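You operate a simulated robot arm through the tools that you are given. There is no shell and no other tool.

You run a simulated robot arm. Do the job below in one go: nothing can be reset, and whatever is moved stays where it is left.

## Task
Wind the lead neatly to the printed turns and cap the drum.
Fine: tension arm on while winding, off after; the orange cap on the hub. Where these are worked on the way, their far stop is far enough and under half their travel is too little: tension arm.

It is judged by the outcome, as a careful person would: the job done as asked, and still so three seconds after it is handed in. It fails if anything else is knocked over, pushed out of place, dropped, spilled or broken. Lids that push on must go on centred and level and be pressed home; caps that screw on are set level and turned clockwise until they are tight.

## Robot
A 6-joint arm with a fingered hand, fixed in place. Base frame: the origin is at the foot of the arm, x ahead of it, y to its left, z up. Lengths are in m, angles in degrees, forces in N, time in s.
With the tool pointing down near the work surface it reaches from about 0.34 to 0.82 m from the base axis. Its first joint turns from -166.0 to 166.0 degrees. Payload 4 kg.
Tool frame: the origin (TCP) lies between the finger pads and is the grasp point; the fingertips stand 0.026 m ahead of it; z points along the fingers, y is the line along which they close. Largest opening 0.132 m; the body of the gripper starts 0.073 m behind the TCP. The gripper is a hand of 5 fingers: y runs from the thumb to the fingers, the wrist lies at [0, 0, -0.239] in the tool frame, and closing takes about 1.5 s.
Orientation is that of the tool frame in the base frame, as [roll, pitch, yaw] about the fixed x, y, z axes, in that order (R = Rz(yaw) Ry(pitch) Rx(roll)). With the fingers straight down and closing along the base's y, the tool's x points along the base's -x, its y along +y and its z along -z.

## Interface
- The arm moves only by the tool apply_moves. Its argument "deltas" is one flat list of numbers, 6 for each row, row after row: the shift along the base's x, y, z in cm, then the turn, a rotation vector about the base's x, y, z in degrees. In form: [dx, dy, dz, rx, ry, rz, dx, dy, dz, rx, ry, rz, ...]. A call has 1 to 20 rows; each row is the pose to reach, as a shift and turn from the pose commanded when the call began. "claw" is the finger opening in cm, from 0 to 13.2, set as the call begins (left out, the last holds). Rows are played at 5 a second. More than 0.05 m and 8.6 degrees between two rows, or a gripper value outside its range, and nothing of the call is played. Where a pose cannot be reached the arm comes as near as it can. A force on the tool above 50 N (or 10 N above the force at the start of the call, whichever is more), or a blocked arm, ends the call early, and 0.2 s more pass. Each finger travels about 0.045 m/s and halts on what it meets, pressing with about 33 N; the grip force reading is that of the motor and also rises with nothing between the fingers. The clock runs only during rows and for 0.2 s after the last one: add rows that repeat a pose to give the fingers time. It gives the time, the measured TCP pose, the force on the tool (base axes), the opening and the grip force at its end, in the units of the frame above (readings bear some noise), with the torque about the TCP (base axes, N m) and any sound that the robot's microphone picked up, and new pictures: "pictures" is both (left out), scene, wrist or none.
- Cameras (640 x 400 px; columns grow to the right, rows downward): "scene" is fixed at [0.0483, 0.4998, 1.3565]; the picture's right is [-0.02, -1.00, 0.00], its down [-0.85, 0.02, -0.52] and it looks along [0.52, -0.01, -0.85] (base axes); focal length 254 px, centre (320, 200). "wrist" rides on the gripper at [0.084, 0.002, -0.097] in the tool frame; the picture's right is [-0.02, 1.00, 0.00], its down [-0.75, -0.02, -0.66] and it looks along [-0.66, -0.01, 0.75] (tool axes); focal length 270 px, centre (320, 200). There is no depth. A picture from a camera that has moved, and an enlarged one, comes with that camera's place and axes in the base frame and with its lens.
- hand_shape(shape): the hand has 5 fingers and takes this shape, open, in about a second: jaw (thumb against the fingers, like two jaws); tri (thumb and two fingers); tip (a fingertip pinch); poke (one finger out to press); point (the index stretched); flat (the hand flat); cup (the hand cupped); fist (a fist). The gripper value then closes the fingers along that shape, each until it touches; the sizes above hold for jaw. It gives what a move gives, with no picture.
- enlarge(camera, box): a new picture of the part [left, top, right, bottom] of that camera's present view, enlarged. No time passes.
- sign_off(): hands the job in; it is judged then, once.

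Nothing tells you positions but the pictures and the camera data. Unless the task says otherwise, let go and move clear before handing in.

The tools are called after "Emit:" as name(argument=value, ...) on one line, values as JSON. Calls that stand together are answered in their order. apply_moves: Moves the arm, as the interface text tells. Its arguments: {"type":"object","properties":{"deltas":{"type":"array","items":{"type":"number"}},"claw":{"type":"number"},"pictures":{"type":"string","enum":["both","scene","wrist","none"]}},"required":["deltas"]} The other tools are called the same way: hand_shape (shape) gives the hand a shape; enlarge (camera, box) takes an enlarged picture of a part of a camera's view; sign_off () hands the job in.

At the start:

```text
clock: 0.0
tcp_pos: [0.3006, 0.4848, 1.11]
tool_rot: [180.0, 0.0, 180.0]
force: [-0.6, 0.0, 0.2]
torque: [0.02, 0.01, -0.02]
opening: 0.1316
grip_force: 0.0
shape: jaw
```

scene: 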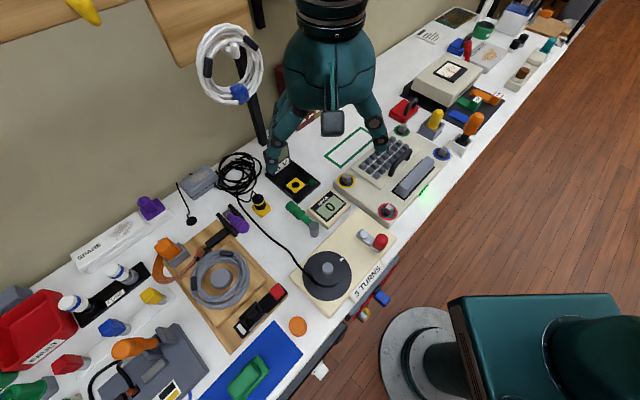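
wrist: 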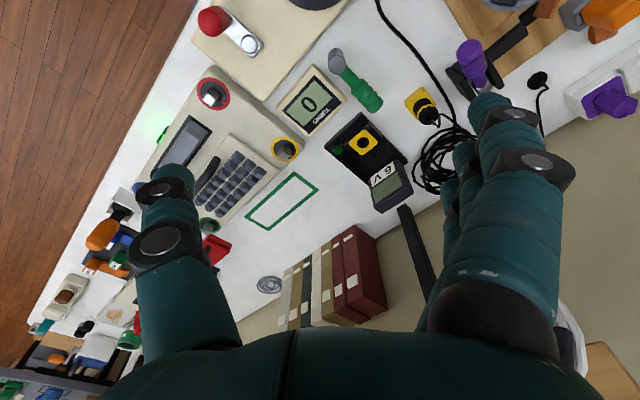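

I see a long bench with a winder (drum with crank, "3 TURNS" label), a counter reading 0, a black lead running to a coil, and an orange disc that could be the cap. I'll enlarge the winder area before moving anything.

Emit:
enlarge(camera="scene", box=[260, 170, 420, 350])

Emit:
enlarge(camera="scene", box=[140, 180, 320, 360])

Emit:
enlarge(camera="wrist", box=[180, 0, 500, 200])

Emit:
enlarge(camera="scene", box=[180, 130, 340, 240])

```text
2.22 times, centred on (340, 260) of scene
camera zoom: at [0.0483, 0.4998, 1.3565], right [-0.02, -1.0, 0.0], down [-0.85, 0.02, -0.52], along [0.52, -0.01, -0.85], focal length 564 px, centre (276, 67)
```

zoom: 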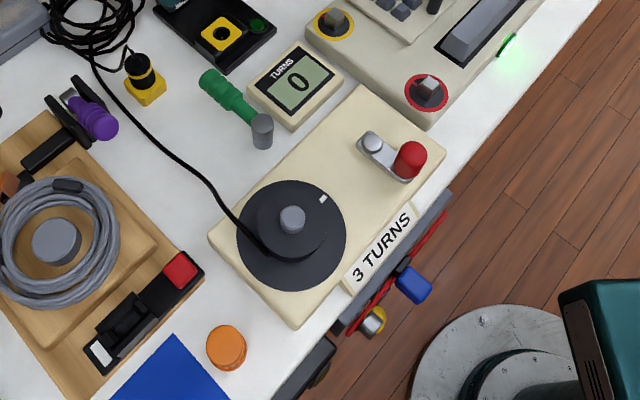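

```text
2.22 times, centred on (230, 270) of scene
camera zoom: at [0.0483, 0.4998, 1.3565], right [-0.02, -1.0, 0.0], down [-0.85, 0.02, -0.52], along [0.52, -0.01, -0.85], focal length 564 px, centre (520, 44)
```

zoom: 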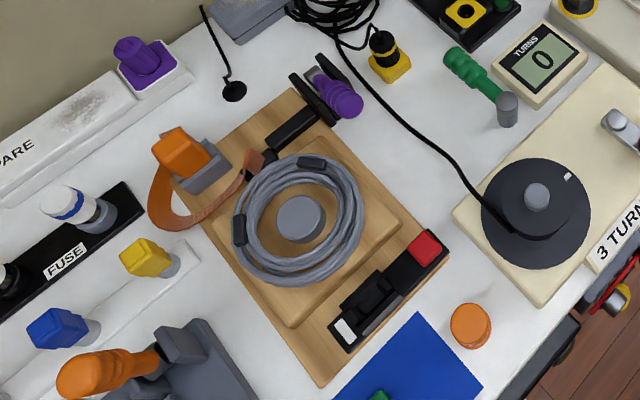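

```text
2.00 times, centred on (340, 100) of wrist
camera zoom: at [0.2148, 0.4875, 1.2069], right [0.02, 1.0, 0.0], down [0.75, -0.02, 0.66], along [0.66, -0.01, -0.75], focal length 541 px, centre (280, 400)
```

zoom: 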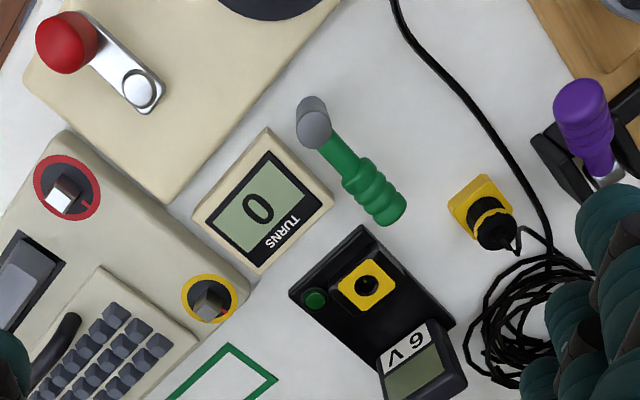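

```text
3.64 times, centred on (260, 185) of scene
camera zoom: at [0.0483, 0.4998, 1.3565], right [-0.02, -1.0, 0.0], down [-0.85, 0.02, -0.52], along [0.52, -0.01, -0.85], focal length 922 px, centre (538, 254)
```

zoom: 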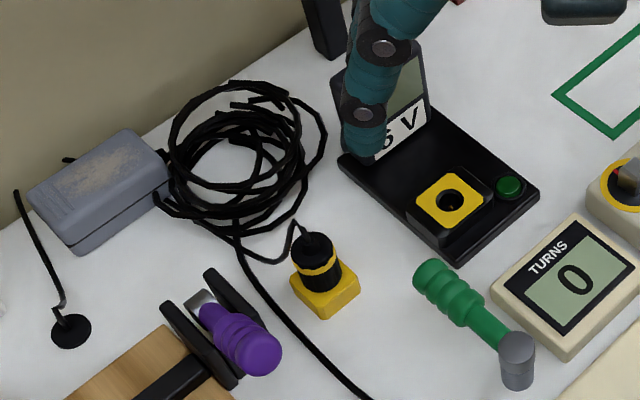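

The winder drum is around (0.24, 0.48) with the crank near (0.33, 0.38), and the bench top is at about z≈0.67. I'll move lower and closer so the wrist camera can see the tension arm, crank and cap.

Emit:
apply_moves(deltas=[-2.5, -1, -3, 0, 0, 0, -5, -2, -6, 0, 0, 0, -7.5, -3, -9, 0, 0, 0, -10, -4, -12, 0, 0, 0, -10, -5, -15, 0, 0, 0])

```text
clock: 1.2
tcp_pos: [0.199, 0.4368, 0.9591]
tool_rot: [180.0, 0.0, 180.0]
force: [-0.4, -0.1, 0.0]
torque: [0.0, -0.02, 0.01]
opening: 0.132
grip_force: 0.1
shape: jaw
camera wrist: at [0.1136, 0.4389, 1.0567], right [0.02, 1.0, 0.0], down [0.75, -0.02, 0.66], along [0.66, -0.01, -0.75], focal length 270 px, centre (320, 200)
```

scene: 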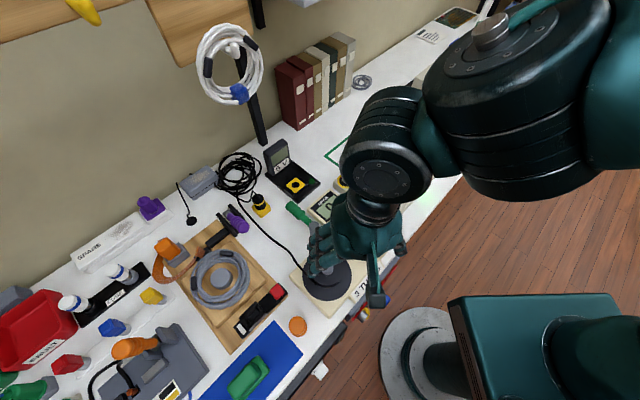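
wrist: 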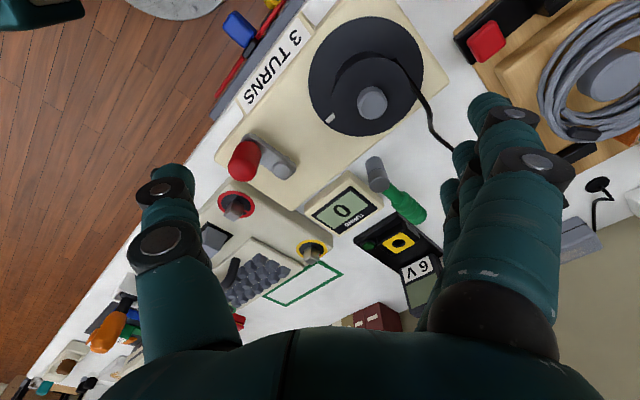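

Emit:
enlarge(camera="wrist", box=[200, 0, 460, 162])

Emit:
enlarge(camera="wrist", box=[320, 130, 480, 230])

```text
2.46 times, centred on (330, 81) of wrist
camera zoom: at [0.1136, 0.4389, 1.0567], right [0.02, 1.0, 0.0], down [0.75, -0.02, 0.66], along [0.66, -0.01, -0.75], focal length 665 px, centre (295, 493)
```

zoom: 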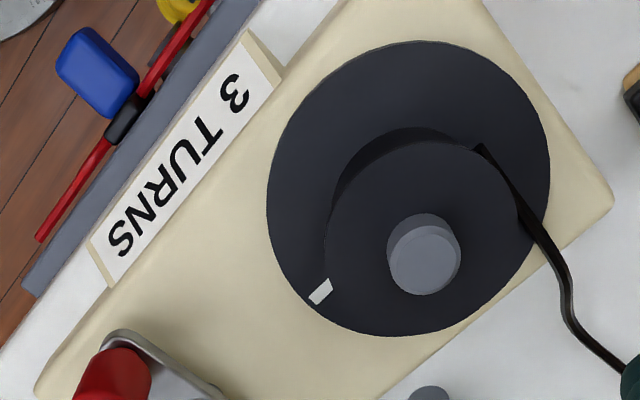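

```text
4.00 times, centred on (400, 180) of wrist
camera zoom: at [0.1136, 0.4389, 1.0567], right [0.02, 1.0, 0.0], down [0.75, -0.02, 0.66], along [0.66, -0.01, -0.75], focal length 1081 px, centre (0, 280)
```

zoom: 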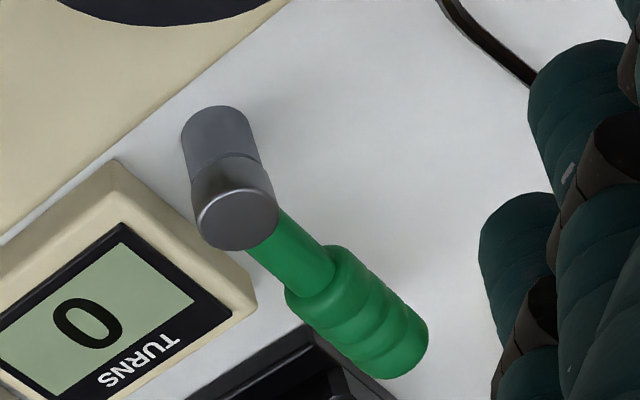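

The tension arm looks like a grey post with a swinging green handle. I'm enlarging the scene view to check where the hand sits relative to the winder.

Emit:
enlarge(camera="scene", box=[270, 180, 430, 310])

Emit:
enlarge(camera="scene", box=[190, 190, 310, 350])

```text
3.08 times, centred on (350, 245) of scene
camera zoom: at [0.0483, 0.4998, 1.3565], right [-0.02, -1.0, 0.0], down [-0.85, 0.02, -0.52], along [0.52, -0.01, -0.85], focal length 780 px, centre (228, 62)
```

zoom: 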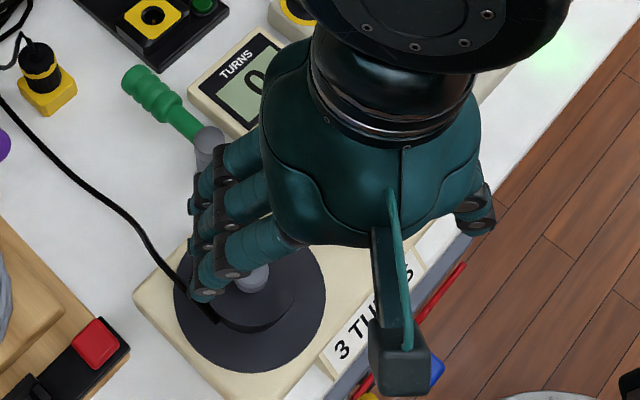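

```text
2.50 times, centred on (250, 270) of scene
camera zoom: at [0.0483, 0.4998, 1.3565], right [-0.02, -1.0, 0.0], down [-0.85, 0.02, -0.52], along [0.52, -0.01, -0.85], focal length 634 px, centre (495, 25)
```

zoom: 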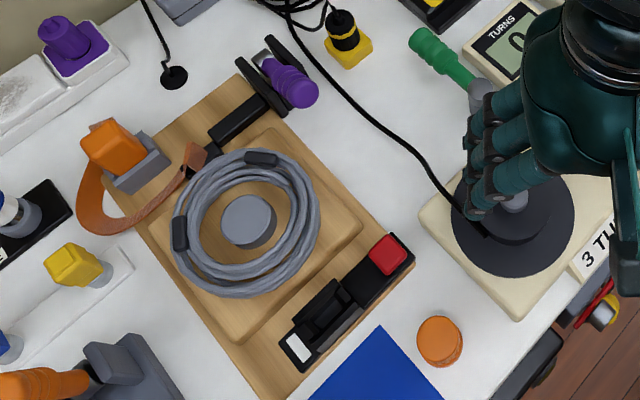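

The lever's grip is around (0.37, 0.557, 0.785), pivoting at (0.313, 0.509), and the table is at z≈0.745. Next I'll switch to a poke shape for pushing the lever and see where the finger comes out.

Emit:
hand_shape(shape="poke")

Emit:
apply_moves(deltas=[0, 0, 0, 0, 0, 0])

Emit:
enlarge(camera="scene", box=[270, 180, 430, 310])

```text
clock: 2.1
tcp_pos: [0.2, 0.4372, 0.96]
tool_rot: [-180.0, 0.0, -180.0]
force: [-0.6, -0.8, 0.7]
torque: [0.0, -0.01, 0.0]
opening: 0.0
grip_force: 0.1
shape: poke
```

```text
clock: 2.5
tcp_pos: [0.1991, 0.4368, 0.9596]
tool_rot: [180.0, -0.1, -180.0]
force: [-0.8, -0.2, 0.0]
torque: [0.0, 0.03, -0.01]
opening: 0.0
grip_force: 0.0
shape: poke
camera wrist: at [0.1138, 0.4389, 1.0571], right [0.02, 1.0, 0.0], down [0.75, -0.02, 0.66], along [0.66, -0.01, -0.75], focal length 270 px, centre (320, 200)
```

scene: 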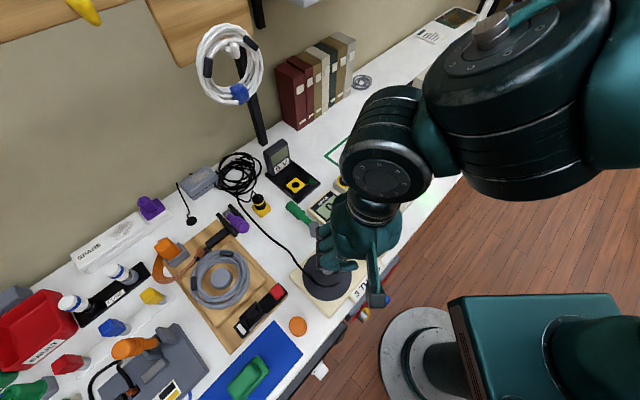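
wrist: 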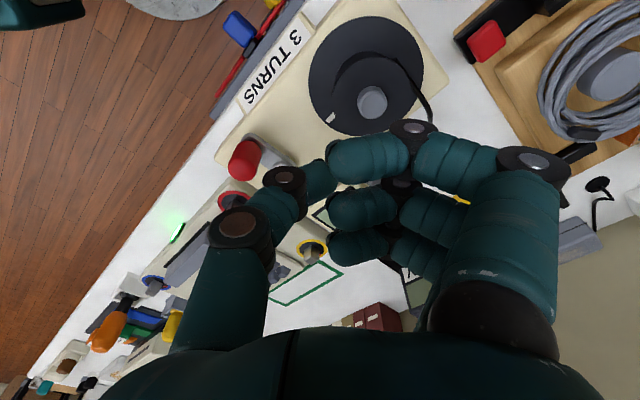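

```text
3.08 times, centred on (350, 245) of scene
camera zoom: at [0.0483, 0.4998, 1.3565], right [-0.02, -1.0, 0.0], down [-0.85, 0.02, -0.52], along [0.52, -0.01, -0.85], focal length 780 px, centre (228, 62)
```

zoom: 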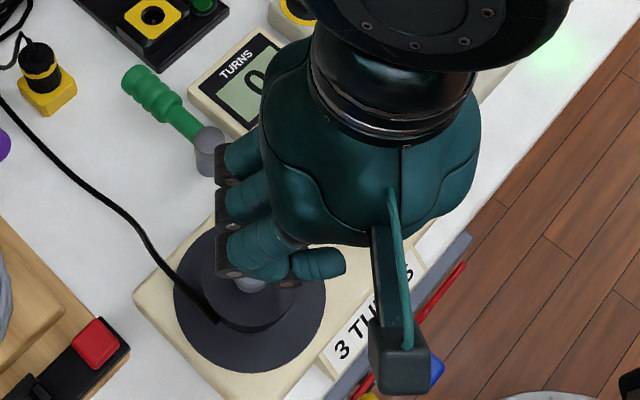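

The poke shape shows curled fingers and I can't make out the extended one. I'll compare it with the tip shape, which should be slimmer.

Emit:
hand_shape(shape="tip")

Emit:
apply_moves(deltas=[0, 0, 0, 0, 0, 0])

Emit:
enlarge(camera="scene", box=[270, 180, 430, 310])

Emit:
hand_shape(shape="point")

Emit:
apply_moves(deltas=[0, 0, 0, 0, 0, 0])

Emit:
enlarge(camera="scene", box=[270, 180, 430, 310])

```text
clock: 3.4
tcp_pos: [0.1989, 0.4362, 0.9596]
tool_rot: [180.0, -0.1, -180.0]
force: [0.7, 0.3, -0.2]
torque: [0.03, -0.01, 0.02]
opening: 0.1319
grip_force: 0.1
shape: tip
```

```text
clock: 3.8
tcp_pos: [0.1992, 0.4373, 0.9593]
tool_rot: [-180.0, 0.0, 179.9]
force: [0.5, 0.1, 0.9]
torque: [0.02, 0.01, -0.02]
opening: 0.132
grip_force: 0.0
shape: tip
camera wrist: at [0.1138, 0.4389, 1.0571], right [0.02, 1.0, 0.0], down [0.75, -0.02, 0.66], along [0.66, -0.01, -0.75], focal length 270 px, centre (320, 200)
```

scene: 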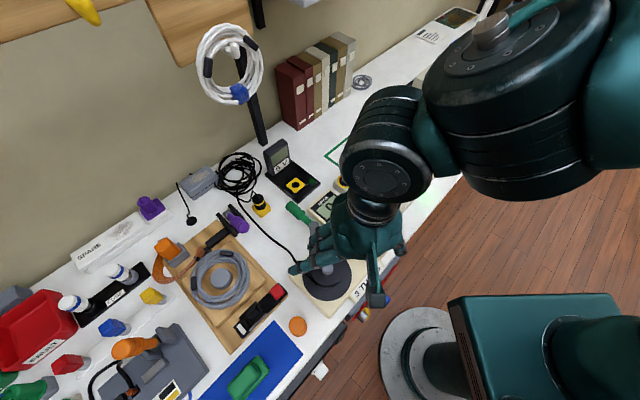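
wrist: 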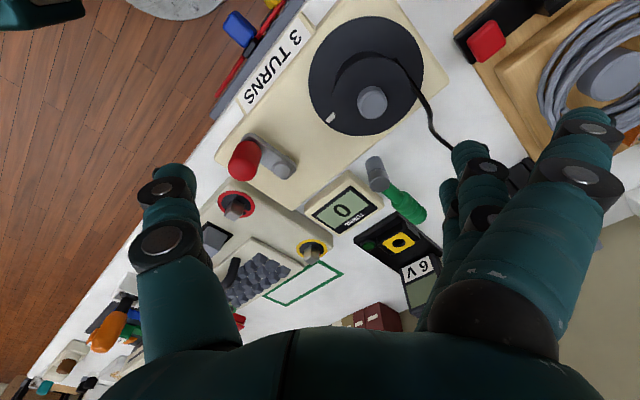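

```text
3.08 times, centred on (350, 245) of scene
camera zoom: at [0.0483, 0.4998, 1.3565], right [-0.02, -1.0, 0.0], down [-0.85, 0.02, -0.52], along [0.52, -0.01, -0.85], focal length 780 px, centre (228, 62)
```

zoom: 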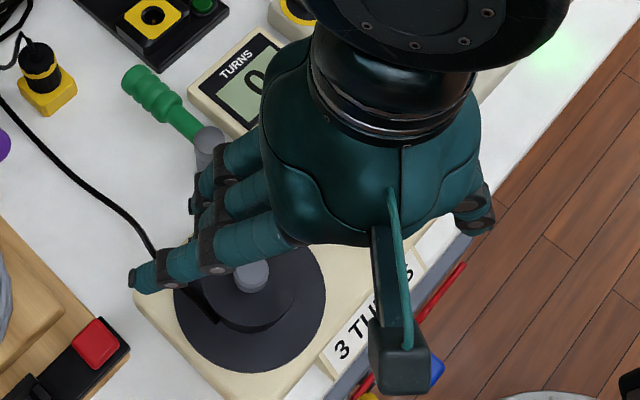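

```text
clock: 4.7
tcp_pos: [0.1996, 0.4369, 0.9605]
tool_rot: [179.9, 0.0, 179.9]
force: [-0.4, 1.3, -0.4]
torque: [-0.02, 0.01, -0.03]
opening: 0.0002
grip_force: 0.1
shape: point
```

```text
clock: 5.1
tcp_pos: [0.2002, 0.438, 0.9601]
tool_rot: [-180.0, 0.0, -180.0]
force: [-1.1, -0.6, 0.1]
torque: [0.02, 0.0, 0.0]
opening: 0.0
grip_force: 0.0
shape: point
camera wrist: at [0.1138, 0.4389, 1.0571], right [0.02, 1.0, 0.0], down [0.75, -0.02, 0.66], along [0.66, -0.01, -0.75], focal length 270 px, centre (320, 200)
```

scene: 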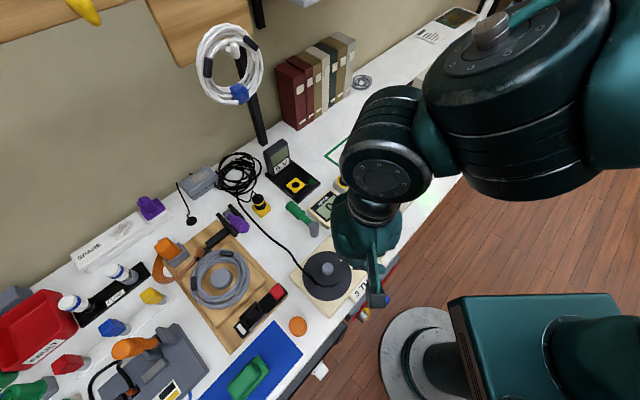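
wrist: 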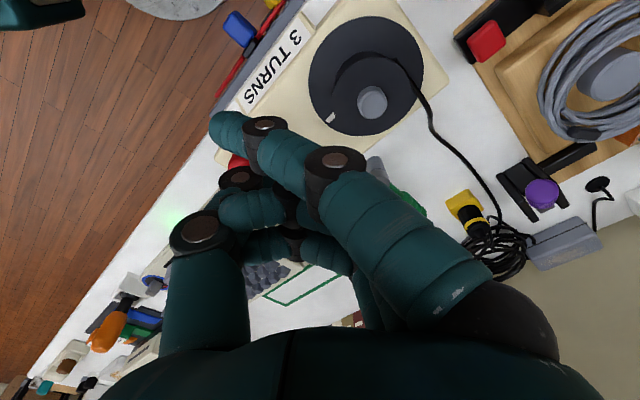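

```text
3.08 times, centred on (350, 245) of scene
camera zoom: at [0.0483, 0.4998, 1.3565], right [-0.02, -1.0, 0.0], down [-0.85, 0.02, -0.52], along [0.52, -0.01, -0.85], focal length 780 px, centre (228, 62)
```

zoom: 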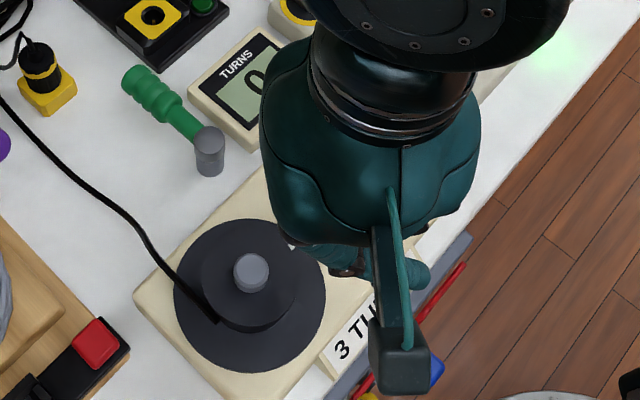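

Point sends the index sideways, so the plain jaw is easiest to predict. I'll go back to jaw, turn about 42° so the fingers straddle the green handle, and look from above.

Emit:
hand_shape(shape="jaw")

Emit:
apply_moves(deltas=[2.5, 1.8, -0.5, 0, 0, 7, 5, 3.6, -1, 0, 0, 14, 7.5, 5.4, -1.5, 0, 0, 21, 10, 7.2, -2, 0, 0, 28, 12.5, 9, -3, 0, 0, 35, 15.5, 11, -4, 0, 0, 42], claw=13.2)

Emit:
enlarge(camera="wrist", box=[200, 20, 440, 170])

```text
clock: 6.0
tcp_pos: [0.1982, 0.437, 0.9588]
tool_rot: [-180.0, 0.0, 180.0]
force: [-0.1, 0.3, -0.4]
torque: [0.02, 0.03, 0.01]
opening: 0.1319
grip_force: 0.1
shape: jaw
```

```text
clock: 7.4
tcp_pos: [0.3572, 0.5457, 0.9229]
tool_rot: [179.9, 0.1, -137.9]
force: [0.6, 0.1, 0.0]
torque: [-0.03, 0.01, 0.0]
opening: 0.1319
grip_force: 0.0
shape: jaw
camera wrist: at [0.2912, 0.4919, 1.0187], right [-0.66, 0.76, 0.0], down [0.57, 0.49, 0.66], along [0.5, 0.43, -0.75], focal length 270 px, centre (320, 200)
```

scene: 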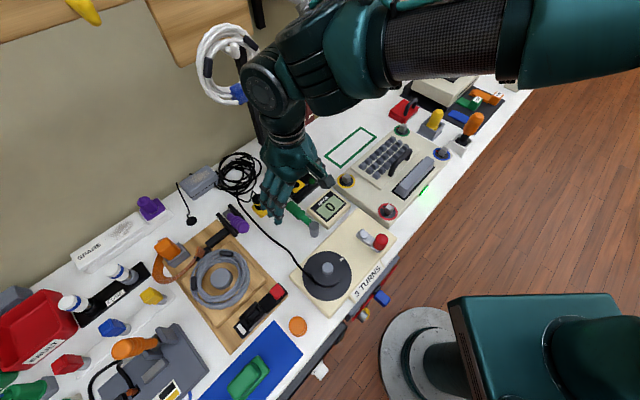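
wrist: 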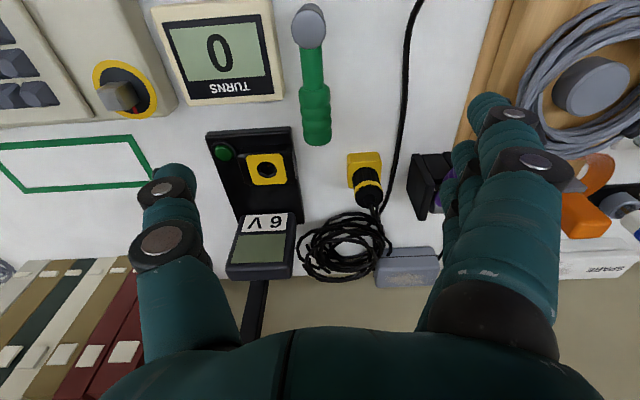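

```text
2.67 times, centred on (320, 95) of wrist
camera zoom: at [0.2912, 0.4919, 1.0187], right [-0.66, 0.76, 0.0], down [0.57, 0.49, 0.66], along [0.5, 0.43, -0.75], focal length 721 px, centre (320, 480)
```

zoom: 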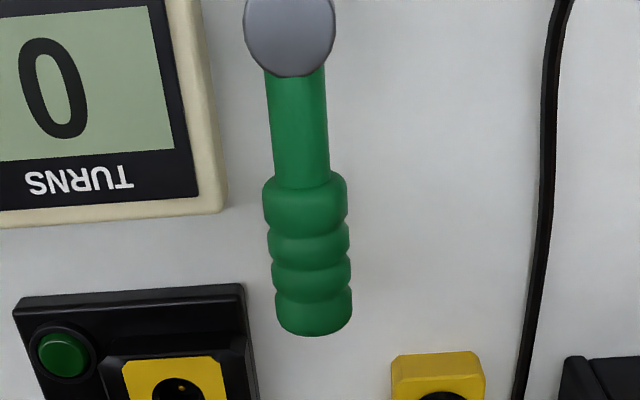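

The handle sits right below and runs parallel to the view, with the counter and 6 V meter to its left and free space to the right. I'll narrow the jaw and descend part way to check the straddle.

Emit:
apply_moves(deltas=[0.5, 0.5, -1, 0, 0, 1, 1, 0.9, -2, 0, 0, 2, 1.5, 1.35, -3, 0, 0, 2, 1.5, 1.35, -4.5, 0, 0, 2, 1.5, 1.35, -6, 0, 0, 2, 1.5, 1.35, -8, 0, 0, 2, 1.5, 1.35, -8, 0, 0, 2, 1.5, 1.35, -8, 0, 0, 2], claw=5.0)

Emit:
enlarge(camera="wrist", box=[200, 20, 440, 220])

Emit:
enlarge(camera="scene", box=[240, 150, 400, 270])

```text
clock: 9.2
tcp_pos: [0.3706, 0.5602, 0.839]
tool_rot: [-180.0, -0.2, -136.0]
force: [-0.3, 0.5, -0.2]
torque: [-0.04, -0.01, -0.01]
opening: 0.0508
grip_force: 0.1
shape: jaw
camera wrist: at [0.3074, 0.5028, 0.9364], right [-0.68, 0.73, 0.0], down [0.55, 0.51, 0.66], along [0.48, 0.45, -0.75], focal length 270 px, centre (320, 200)
```

scene: 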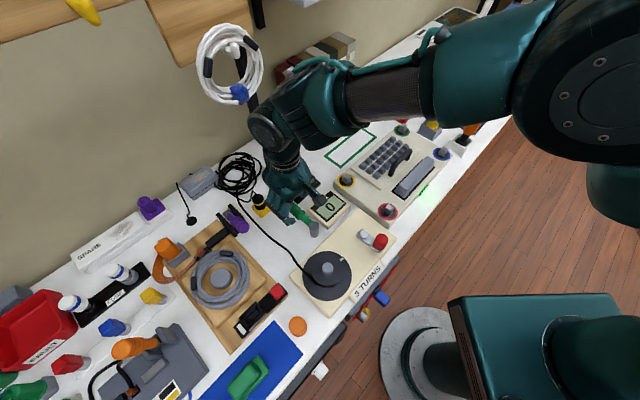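
wrist: 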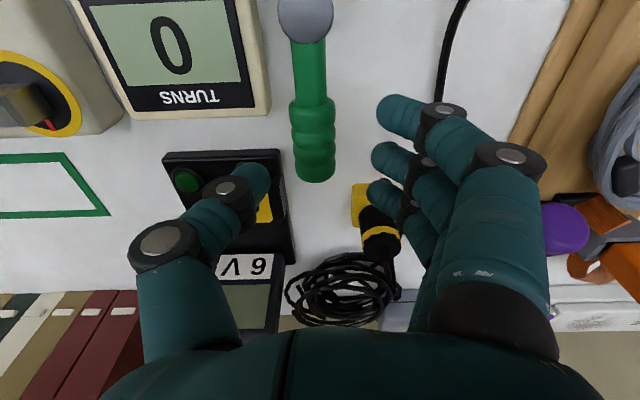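

```text
2.00 times, centred on (320, 120) of wrist
camera zoom: at [0.3074, 0.5028, 0.9364], right [-0.68, 0.73, 0.0], down [0.55, 0.51, 0.66], along [0.48, 0.45, -0.75], focal length 541 px, centre (320, 360)
```

zoom: 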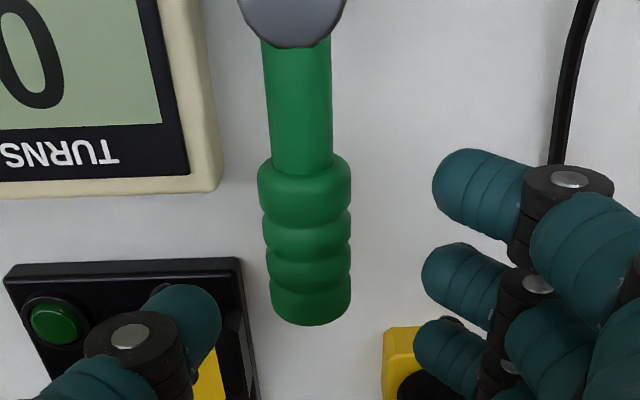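

```text
3.33 times, centred on (320, 210) of scene
camera zoom: at [0.0483, 0.4998, 1.3565], right [-0.02, -1.0, 0.0], down [-0.85, 0.02, -0.52], along [0.52, -0.01, -0.85], focal length 845 px, centre (320, 167)
```

zoom: 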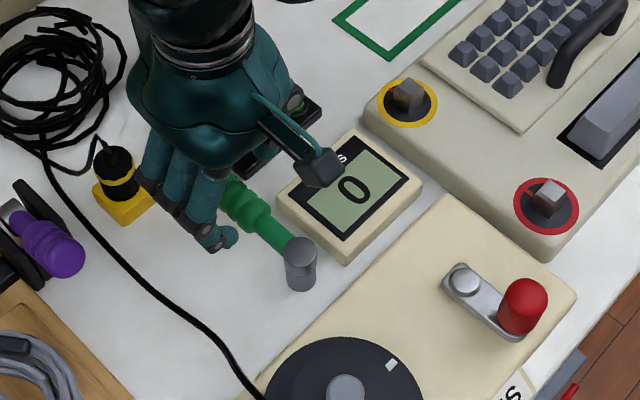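

The hand straddles the handle well, with the thumb over the gap between counter and meter. I'll descend onto the grip and close on it.

Emit:
apply_moves(deltas=[0.43, 0.41, -1, 0, 0, 0, 0.43, 0.41, -2, 0, 0, 0, 0.43, 0.41, -3, 0, 0, 0, 0.43, 0.41, -3.8, 0, 0, 0, 0.43, 0.41, -3.8, 0, 0, 0], claw=4.8)

Emit:
apply_moves(deltas=[0, 0, 0, 0, 0, 0, 0, 0, 0, 0, 0, 0, 0, 0, 0, 0, 0, 0, 0, 0, 0, 0, 0, 0], claw=2.0)

Emit:
enlarge(camera="wrist", box=[200, 50, 440, 250])

```text
clock: 10.4
tcp_pos: [0.3742, 0.5621, 0.8026]
tool_rot: [179.9, 0.0, -136.0]
force: [0.6, -0.1, -0.1]
torque: [0.04, 0.0, 0.03]
opening: 0.0489
grip_force: 0.1
shape: jaw
camera wrist: at [0.3114, 0.5059, 0.9], right [-0.68, 0.73, 0.0], down [0.55, 0.51, 0.66], along [0.48, 0.45, -0.75], focal length 270 px, centre (320, 200)
```

scene: 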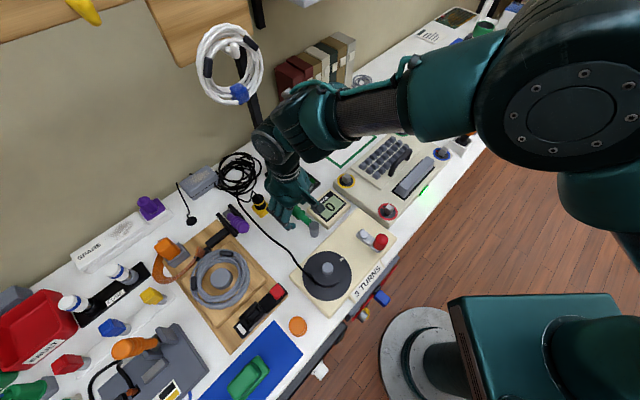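
wrist: 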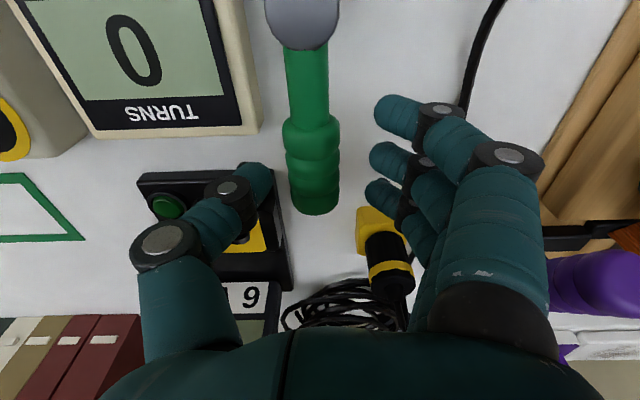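

```text
clock: 11.4
tcp_pos: [0.374, 0.5626, 0.8036]
tool_rot: [-179.9, -0.2, -136.0]
force: [0.5, -1.9, 2.3]
torque: [0.02, 0.03, -0.06]
opening: 0.0154
grip_force: 26.0
shape: jaw
camera wrist: at [0.3114, 0.5058, 0.9001], right [-0.68, 0.73, 0.0], down [0.55, 0.51, 0.66], along [0.48, 0.45, -0.75], focal length 270 px, centre (320, 200)
```

scene: 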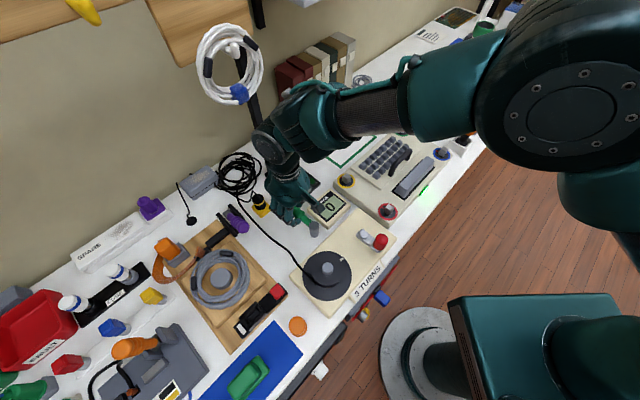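
wrist: 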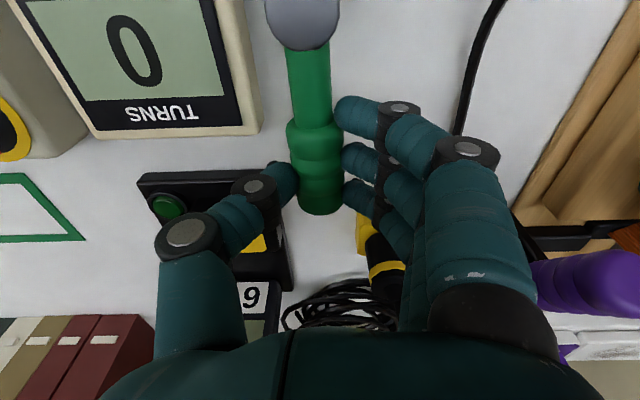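

```text
2.00 times, centred on (320, 150) of wrist
camera zoom: at [0.3114, 0.5058, 0.9001], right [-0.68, 0.73, 0.0], down [0.55, 0.51, 0.66], along [0.48, 0.45, -0.75], focal length 541 px, centre (320, 300)
```

zoom: 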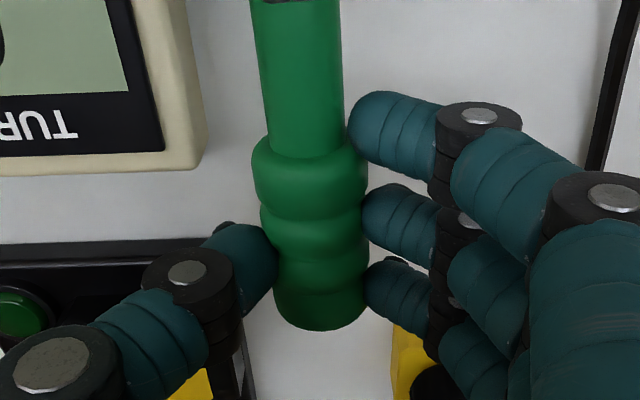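

The handle is gripped, and the pivot is at about (0.323, 0.510). I'll swing it counter-clockwise toward the lead in small steps while watching the force.

Emit:
apply_moves(deltas=[-0.48, 0.43, 0, 0, 0, 5, -0.99, 0.81, 0, 0, 0, 10, -1.54, 1.14, 0, 0, 0, 15, -2.11, 1.43, 0, 0, 0, 20])

```text
clock: 12.4
tcp_pos: [0.3525, 0.5766, 0.8012]
tool_rot: [180.0, 0.0, -115.8]
force: [-4.8, -12.3, 21.1]
torque: [-0.28, 0.22, -0.06]
opening: 0.0151
grip_force: 33.3
shape: jaw
camera wrist: at [0.3134, 0.5017, 0.8994], right [-0.89, 0.46, 0.0], down [0.34, 0.67, 0.66], along [0.3, 0.59, -0.75], focal length 270 px, centre (320, 200)
```

scene: 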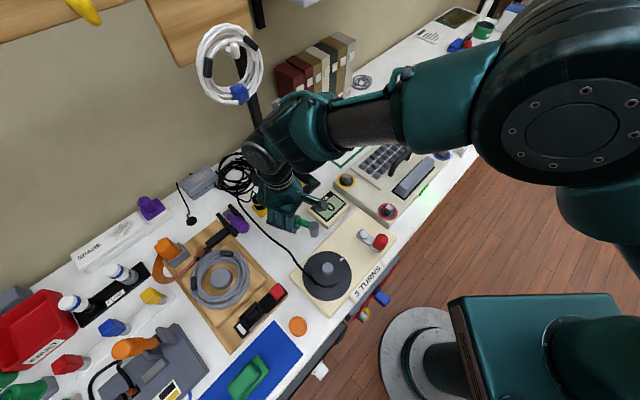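
wrist: 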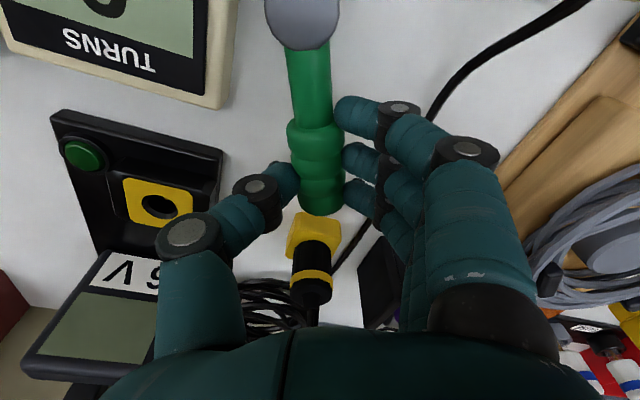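

The arm swings with the hand, but the upward force rose to 21 N. I'm zooming in to check that nothing is touching the yellow plug.

Emit:
enlarge(camera="wrist", box=[220, 130, 420, 340])

Emit:
enlarge(camera="scene", box=[230, 170, 350, 260])

```text
1.90 times, centred on (320, 235) of wrist
camera zoom: at [0.3134, 0.5017, 0.8994], right [-0.89, 0.46, 0.0], down [0.34, 0.67, 0.66], along [0.3, 0.59, -0.75], focal length 515 px, centre (320, 133)
```

zoom: 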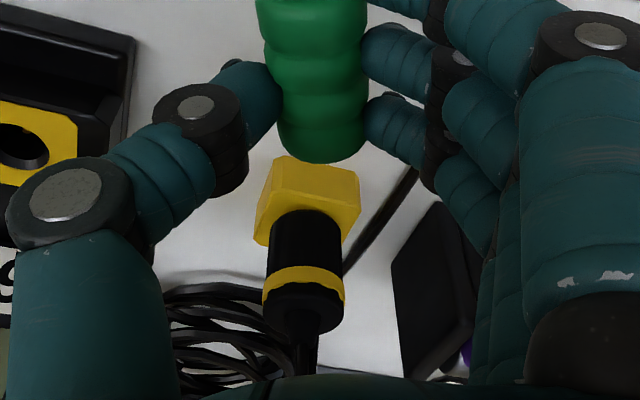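

```text
4.44 times, centred on (290, 215) of scene
camera zoom: at [0.0483, 0.4998, 1.3565], right [-0.02, -1.0, 0.0], down [-0.85, 0.02, -0.52], along [0.52, -0.01, -0.85], focal length 1127 px, centre (453, 133)
```

zoom: 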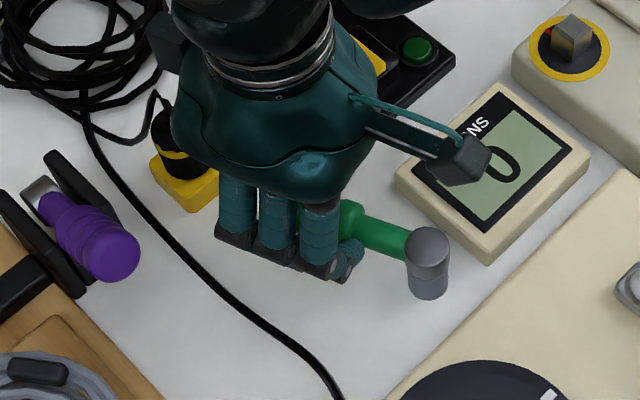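

Nothing is touching. The force comes from a slight radius mismatch while gripping, so I'll loosen to a cage and push the handle the rest of the way with the thumb.

Emit:
apply_moves(deltas=[0, 0, 0, 0, 0, 0, 0, 0, 0, 0, 0, 0, -0.92, -0.01, 0, 0, 0, 6, -1.74, 0.2, 0, 0, 0, 13, -2.59, 0.31, 0, 0, 0, 20, -3.45, 0.32, 0, 0, 0, 27], claw=4.0)

```text
clock: 13.8
tcp_pos: [0.3194, 0.5811, 0.8026]
tool_rot: [-180.0, 0.0, -89.0]
force: [1.3, -0.9, 0.0]
torque: [-0.03, -0.08, -0.01]
opening: 0.0409
grip_force: 0.1
shape: jaw
camera wrist: at [0.318, 0.4969, 0.8992], right [-1.0, 0.0, 0.0], down [0.0, 0.75, 0.66], along [0.0, 0.66, -0.75], focal length 270 px, centre (320, 200)
```

scene: 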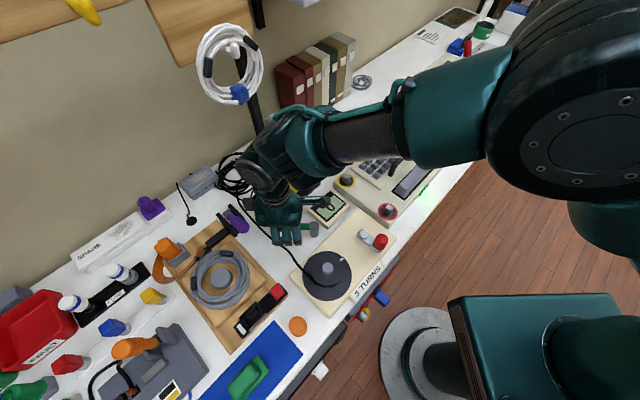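
wrist: 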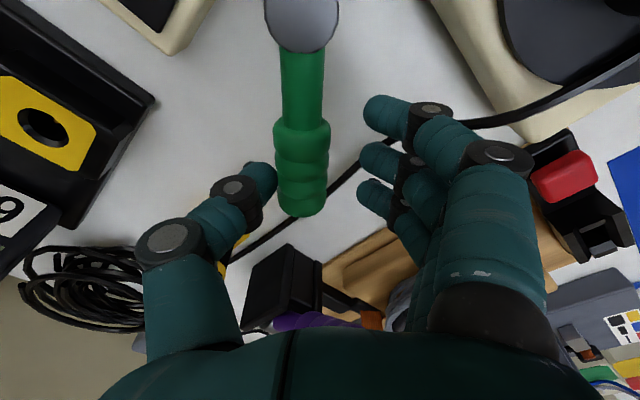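

The handle follows with almost no force. I'll keep swinging until I meet the stop.

Emit:
apply_moves(deltas=[-0.85, -0.1, 0, 0, 0, 7, -1.68, -0.3, 0, 0, 0, 14, -2.48, -0.6, 0, 0, 0, 21])

Emit:
enlarge(camera="scene", box=[230, 170, 350, 290])

```text
clock: 14.6
tcp_pos: [0.2954, 0.5749, 0.802]
tool_rot: [-180.0, -0.1, -68.0]
force: [1.8, -0.9, 1.3]
torque: [-0.02, -0.07, 0.01]
opening: 0.0407
grip_force: 0.0
shape: jaw
camera wrist: at [0.3239, 0.4963, 0.8989], right [-0.93, -0.36, 0.0], down [-0.27, 0.7, 0.66], along [-0.23, 0.61, -0.75], focal length 270 px, centre (320, 200)
```

scene: 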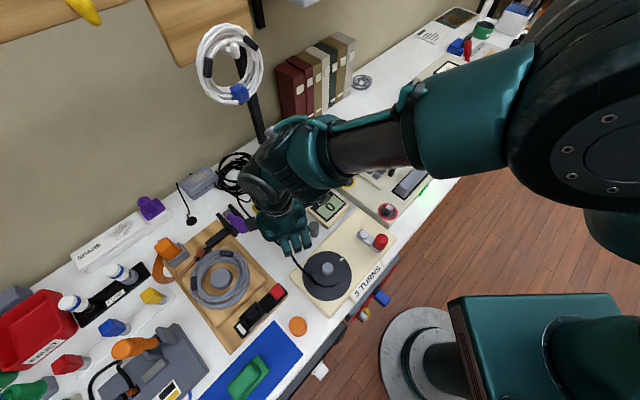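
wrist: 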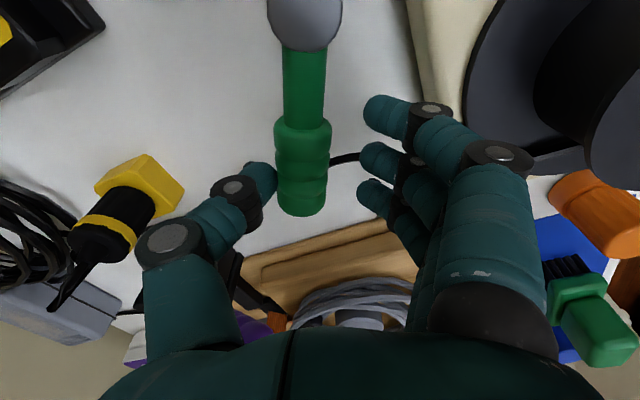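

```text
3.33 times, centred on (290, 230) of scene
camera zoom: at [0.0483, 0.4998, 1.3565], right [-0.02, -1.0, 0.0], down [-0.85, 0.02, -0.52], along [0.52, -0.01, -0.85], focal length 845 px, centre (420, 100)
```

zoom: 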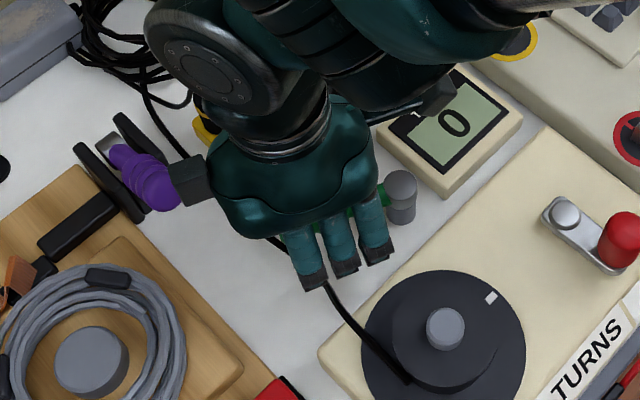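

About 65° of swing so far with no stop yet. I'll narrow the cage so the leading fingers stay clear of the winder, then continue.

Emit:
apply_moves(deltas=[0, 0, 0, 0, 0, 0, 0, 0, 0, 0, 0, 0, -0.65, -0.33, 0, 0, 0, 6, -1.26, -0.73, 0, 0, 0, 12, -1.83, -1.19, 0, 0, 0, 18], claw=2.2)

Emit:
enlarge(camera="scene", box=[230, 170, 350, 290])

```text
clock: 15.8
tcp_pos: [0.276, 0.5628, 0.8022]
tool_rot: [-179.9, -0.2, -49.9]
force: [0.4, 1.5, 0.0]
torque: [0.04, 0.01, 0.02]
opening: 0.0236
grip_force: 0.0
shape: jaw
camera wrist: at [0.3283, 0.4976, 0.8993], right [-0.78, -0.63, 0.0], down [-0.47, 0.59, 0.66], along [-0.41, 0.51, -0.75], focal length 270 px, centre (320, 200)
```

scene: 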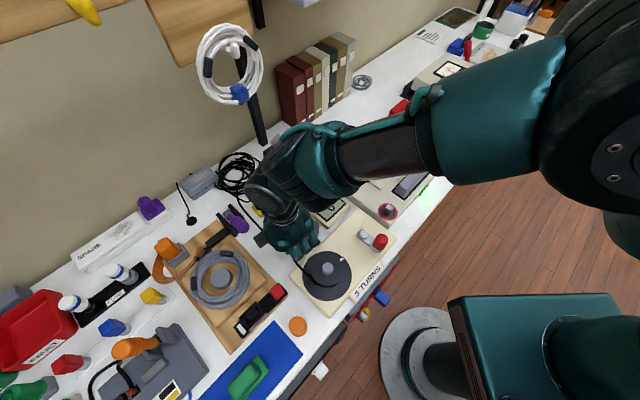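
wrist: 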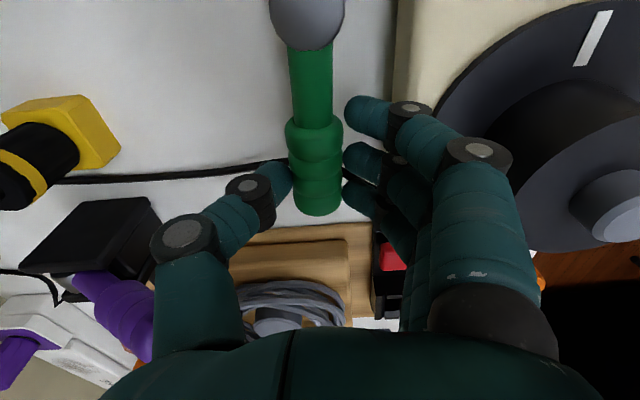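

```text
3.33 times, centred on (290, 230) of scene
camera zoom: at [0.0483, 0.4998, 1.3565], right [-0.02, -1.0, 0.0], down [-0.85, 0.02, -0.52], along [0.52, -0.01, -0.85], focal length 845 px, centre (420, 100)
```

zoom: 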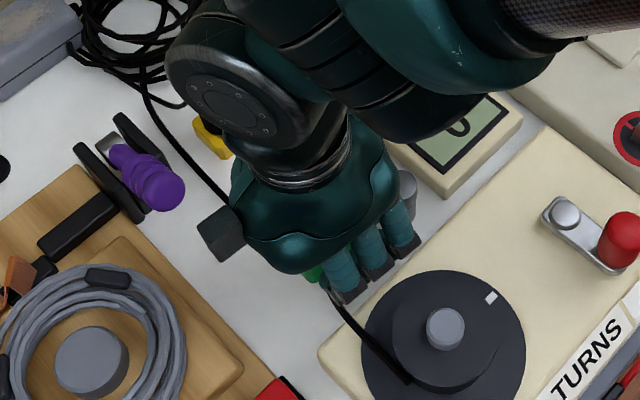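

The arm is now about 88° from its start and parallel to the winder edge. I'll nudge it a little more to feel for the stop.

Emit:
apply_moves(deltas=[-0.26, -0.25, 0, 0, 0, 3, -0.5, -0.52, 0, 0, 0, 6])

Emit:
enlarge(camera="wrist", box=[220, 0, 460, 230])

```text
clock: 16.4
tcp_pos: [0.2726, 0.5578, 0.8031]
tool_rot: [-179.9, 0.0, -44.1]
force: [2.1, 2.9, 0.6]
torque: [0.05, -0.08, 0.01]
opening: 0.0236
grip_force: 0.1
shape: jaw
camera wrist: at [0.3306, 0.4983, 0.8996], right [-0.71, -0.71, 0.0], down [-0.53, 0.53, 0.66], along [-0.46, 0.47, -0.75], focal length 270 px, centre (320, 200)
```

scene: 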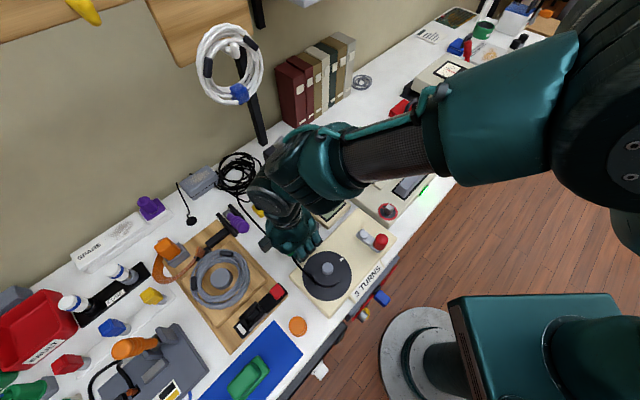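
wrist: 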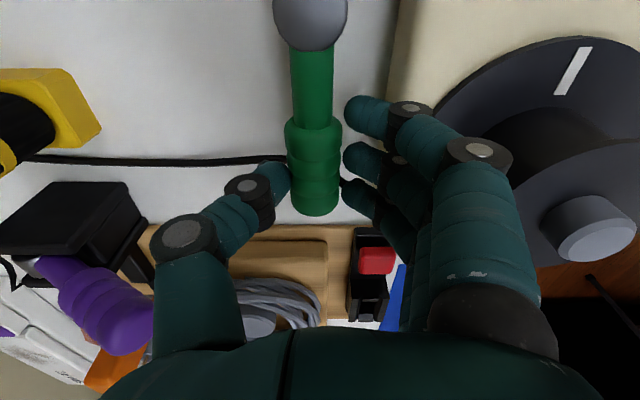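

```text
1.74 times, centred on (340, 115) of wrist
camera zoom: at [0.3306, 0.4983, 0.8996], right [-0.71, -0.71, 0.0], down [-0.53, 0.53, 0.66], along [-0.46, 0.47, -0.75], focal length 470 px, centre (285, 348)
```

zoom: 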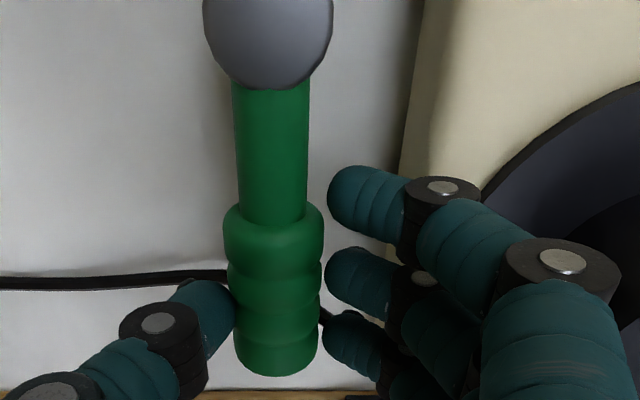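

A small reaction is starting to show. I'll go a few degrees more to confirm the stop.

Emit:
apply_moves(deltas=[-0.22, -0.25, 0, 0, 0, 3, -0.42, -0.52, 0, 0, 0, 6])

Emit:
enlarge(camera="wrist", box=[220, 0, 460, 230])

```text
clock: 17.0
tcp_pos: [0.2688, 0.5516, 0.8027]
tool_rot: [-179.8, 0.0, -38.2]
force: [11.8, 4.1, 7.2]
torque: [0.19, -0.34, -0.15]
opening: 0.0275
grip_force: 0.0
shape: jaw
camera wrist: at [0.333, 0.4995, 0.8995], right [-0.63, -0.77, 0.0], down [-0.58, 0.48, 0.66], along [-0.51, 0.42, -0.75], focal length 270 px, centre (320, 200)
```

scene: 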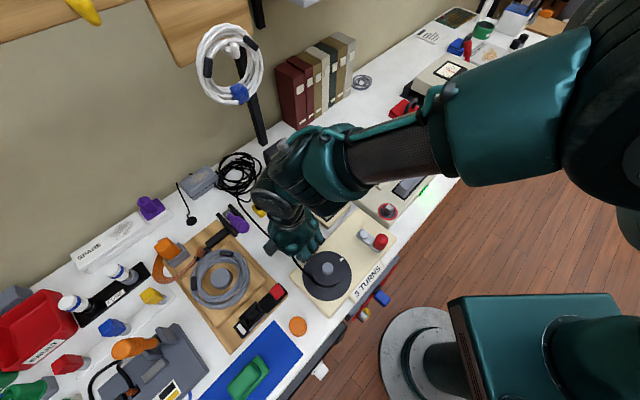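
wrist: 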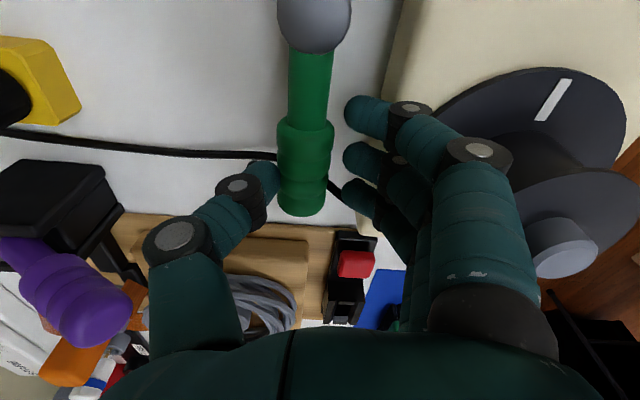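

```text
1.74 times, centred on (340, 115) of wrist
camera zoom: at [0.333, 0.4995, 0.8995], right [-0.63, -0.77, 0.0], down [-0.58, 0.48, 0.66], along [-0.51, 0.42, -0.75], focal length 470 px, centre (285, 348)
```

zoom: 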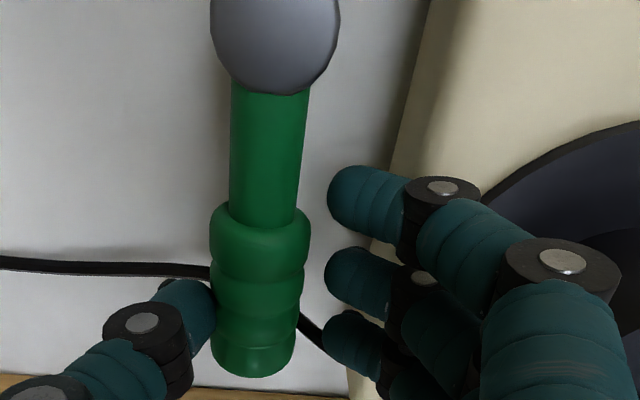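

The force and the widened opening show the arm is at its far stop. I'll back off slightly, open a little and lift straight up.

Emit:
apply_moves(deltas=[0.4, 0.45, 0, 0, 0, -3, 0.5, 0.55, 0, 0, 0, -3, 0.5, 0.55, 0, 0, 0, -3, 0.5, 0.55, 1.5, 0, 0, -3, 0.5, 0.55, 4, 0, 0, -3, 0.5, 0.55, 8, 0, 0, -3], claw=4.5)

Emit:
enlarge(camera="wrist", box=[200, 0, 520, 200])

```text
clock: 18.4
tcp_pos: [0.2713, 0.5586, 0.8825]
tool_rot: [-179.9, -0.2, -41.0]
force: [0.5, -1.0, 0.0]
torque: [0.01, 0.01, 0.01]
opening: 0.0444
grip_force: 0.1
shape: jaw
camera wrist: at [0.3341, 0.5022, 0.9807], right [-0.67, -0.74, 0.0], down [-0.56, 0.51, 0.66], along [-0.49, 0.44, -0.75], focal length 270 px, centre (320, 200)
```

scene: 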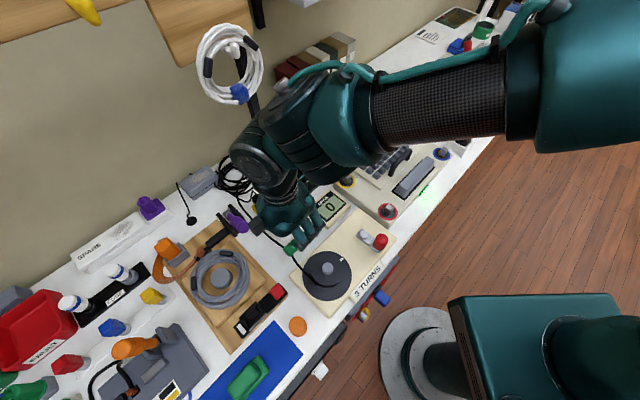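
wrist: 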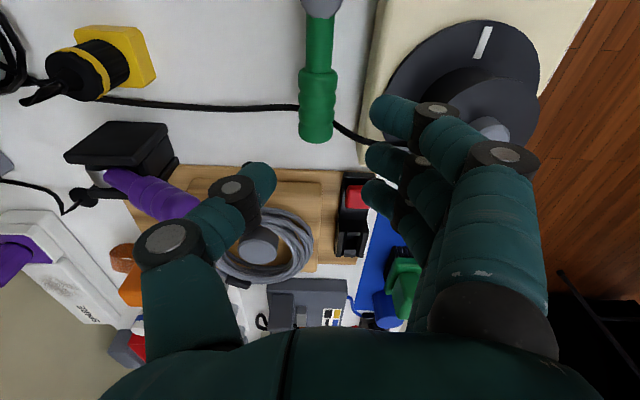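

```text
2.00 times, centred on (360, 100) of wrist
camera zoom: at [0.3341, 0.5022, 0.9807], right [-0.67, -0.74, 0.0], down [-0.56, 0.51, 0.66], along [-0.49, 0.44, -0.75], focal length 541 px, centre (240, 400)
```

zoom: 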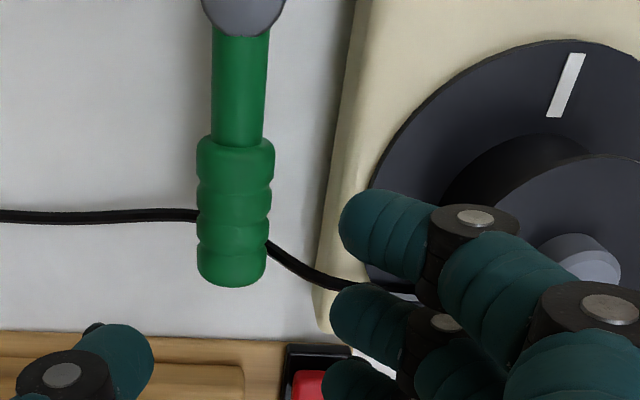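

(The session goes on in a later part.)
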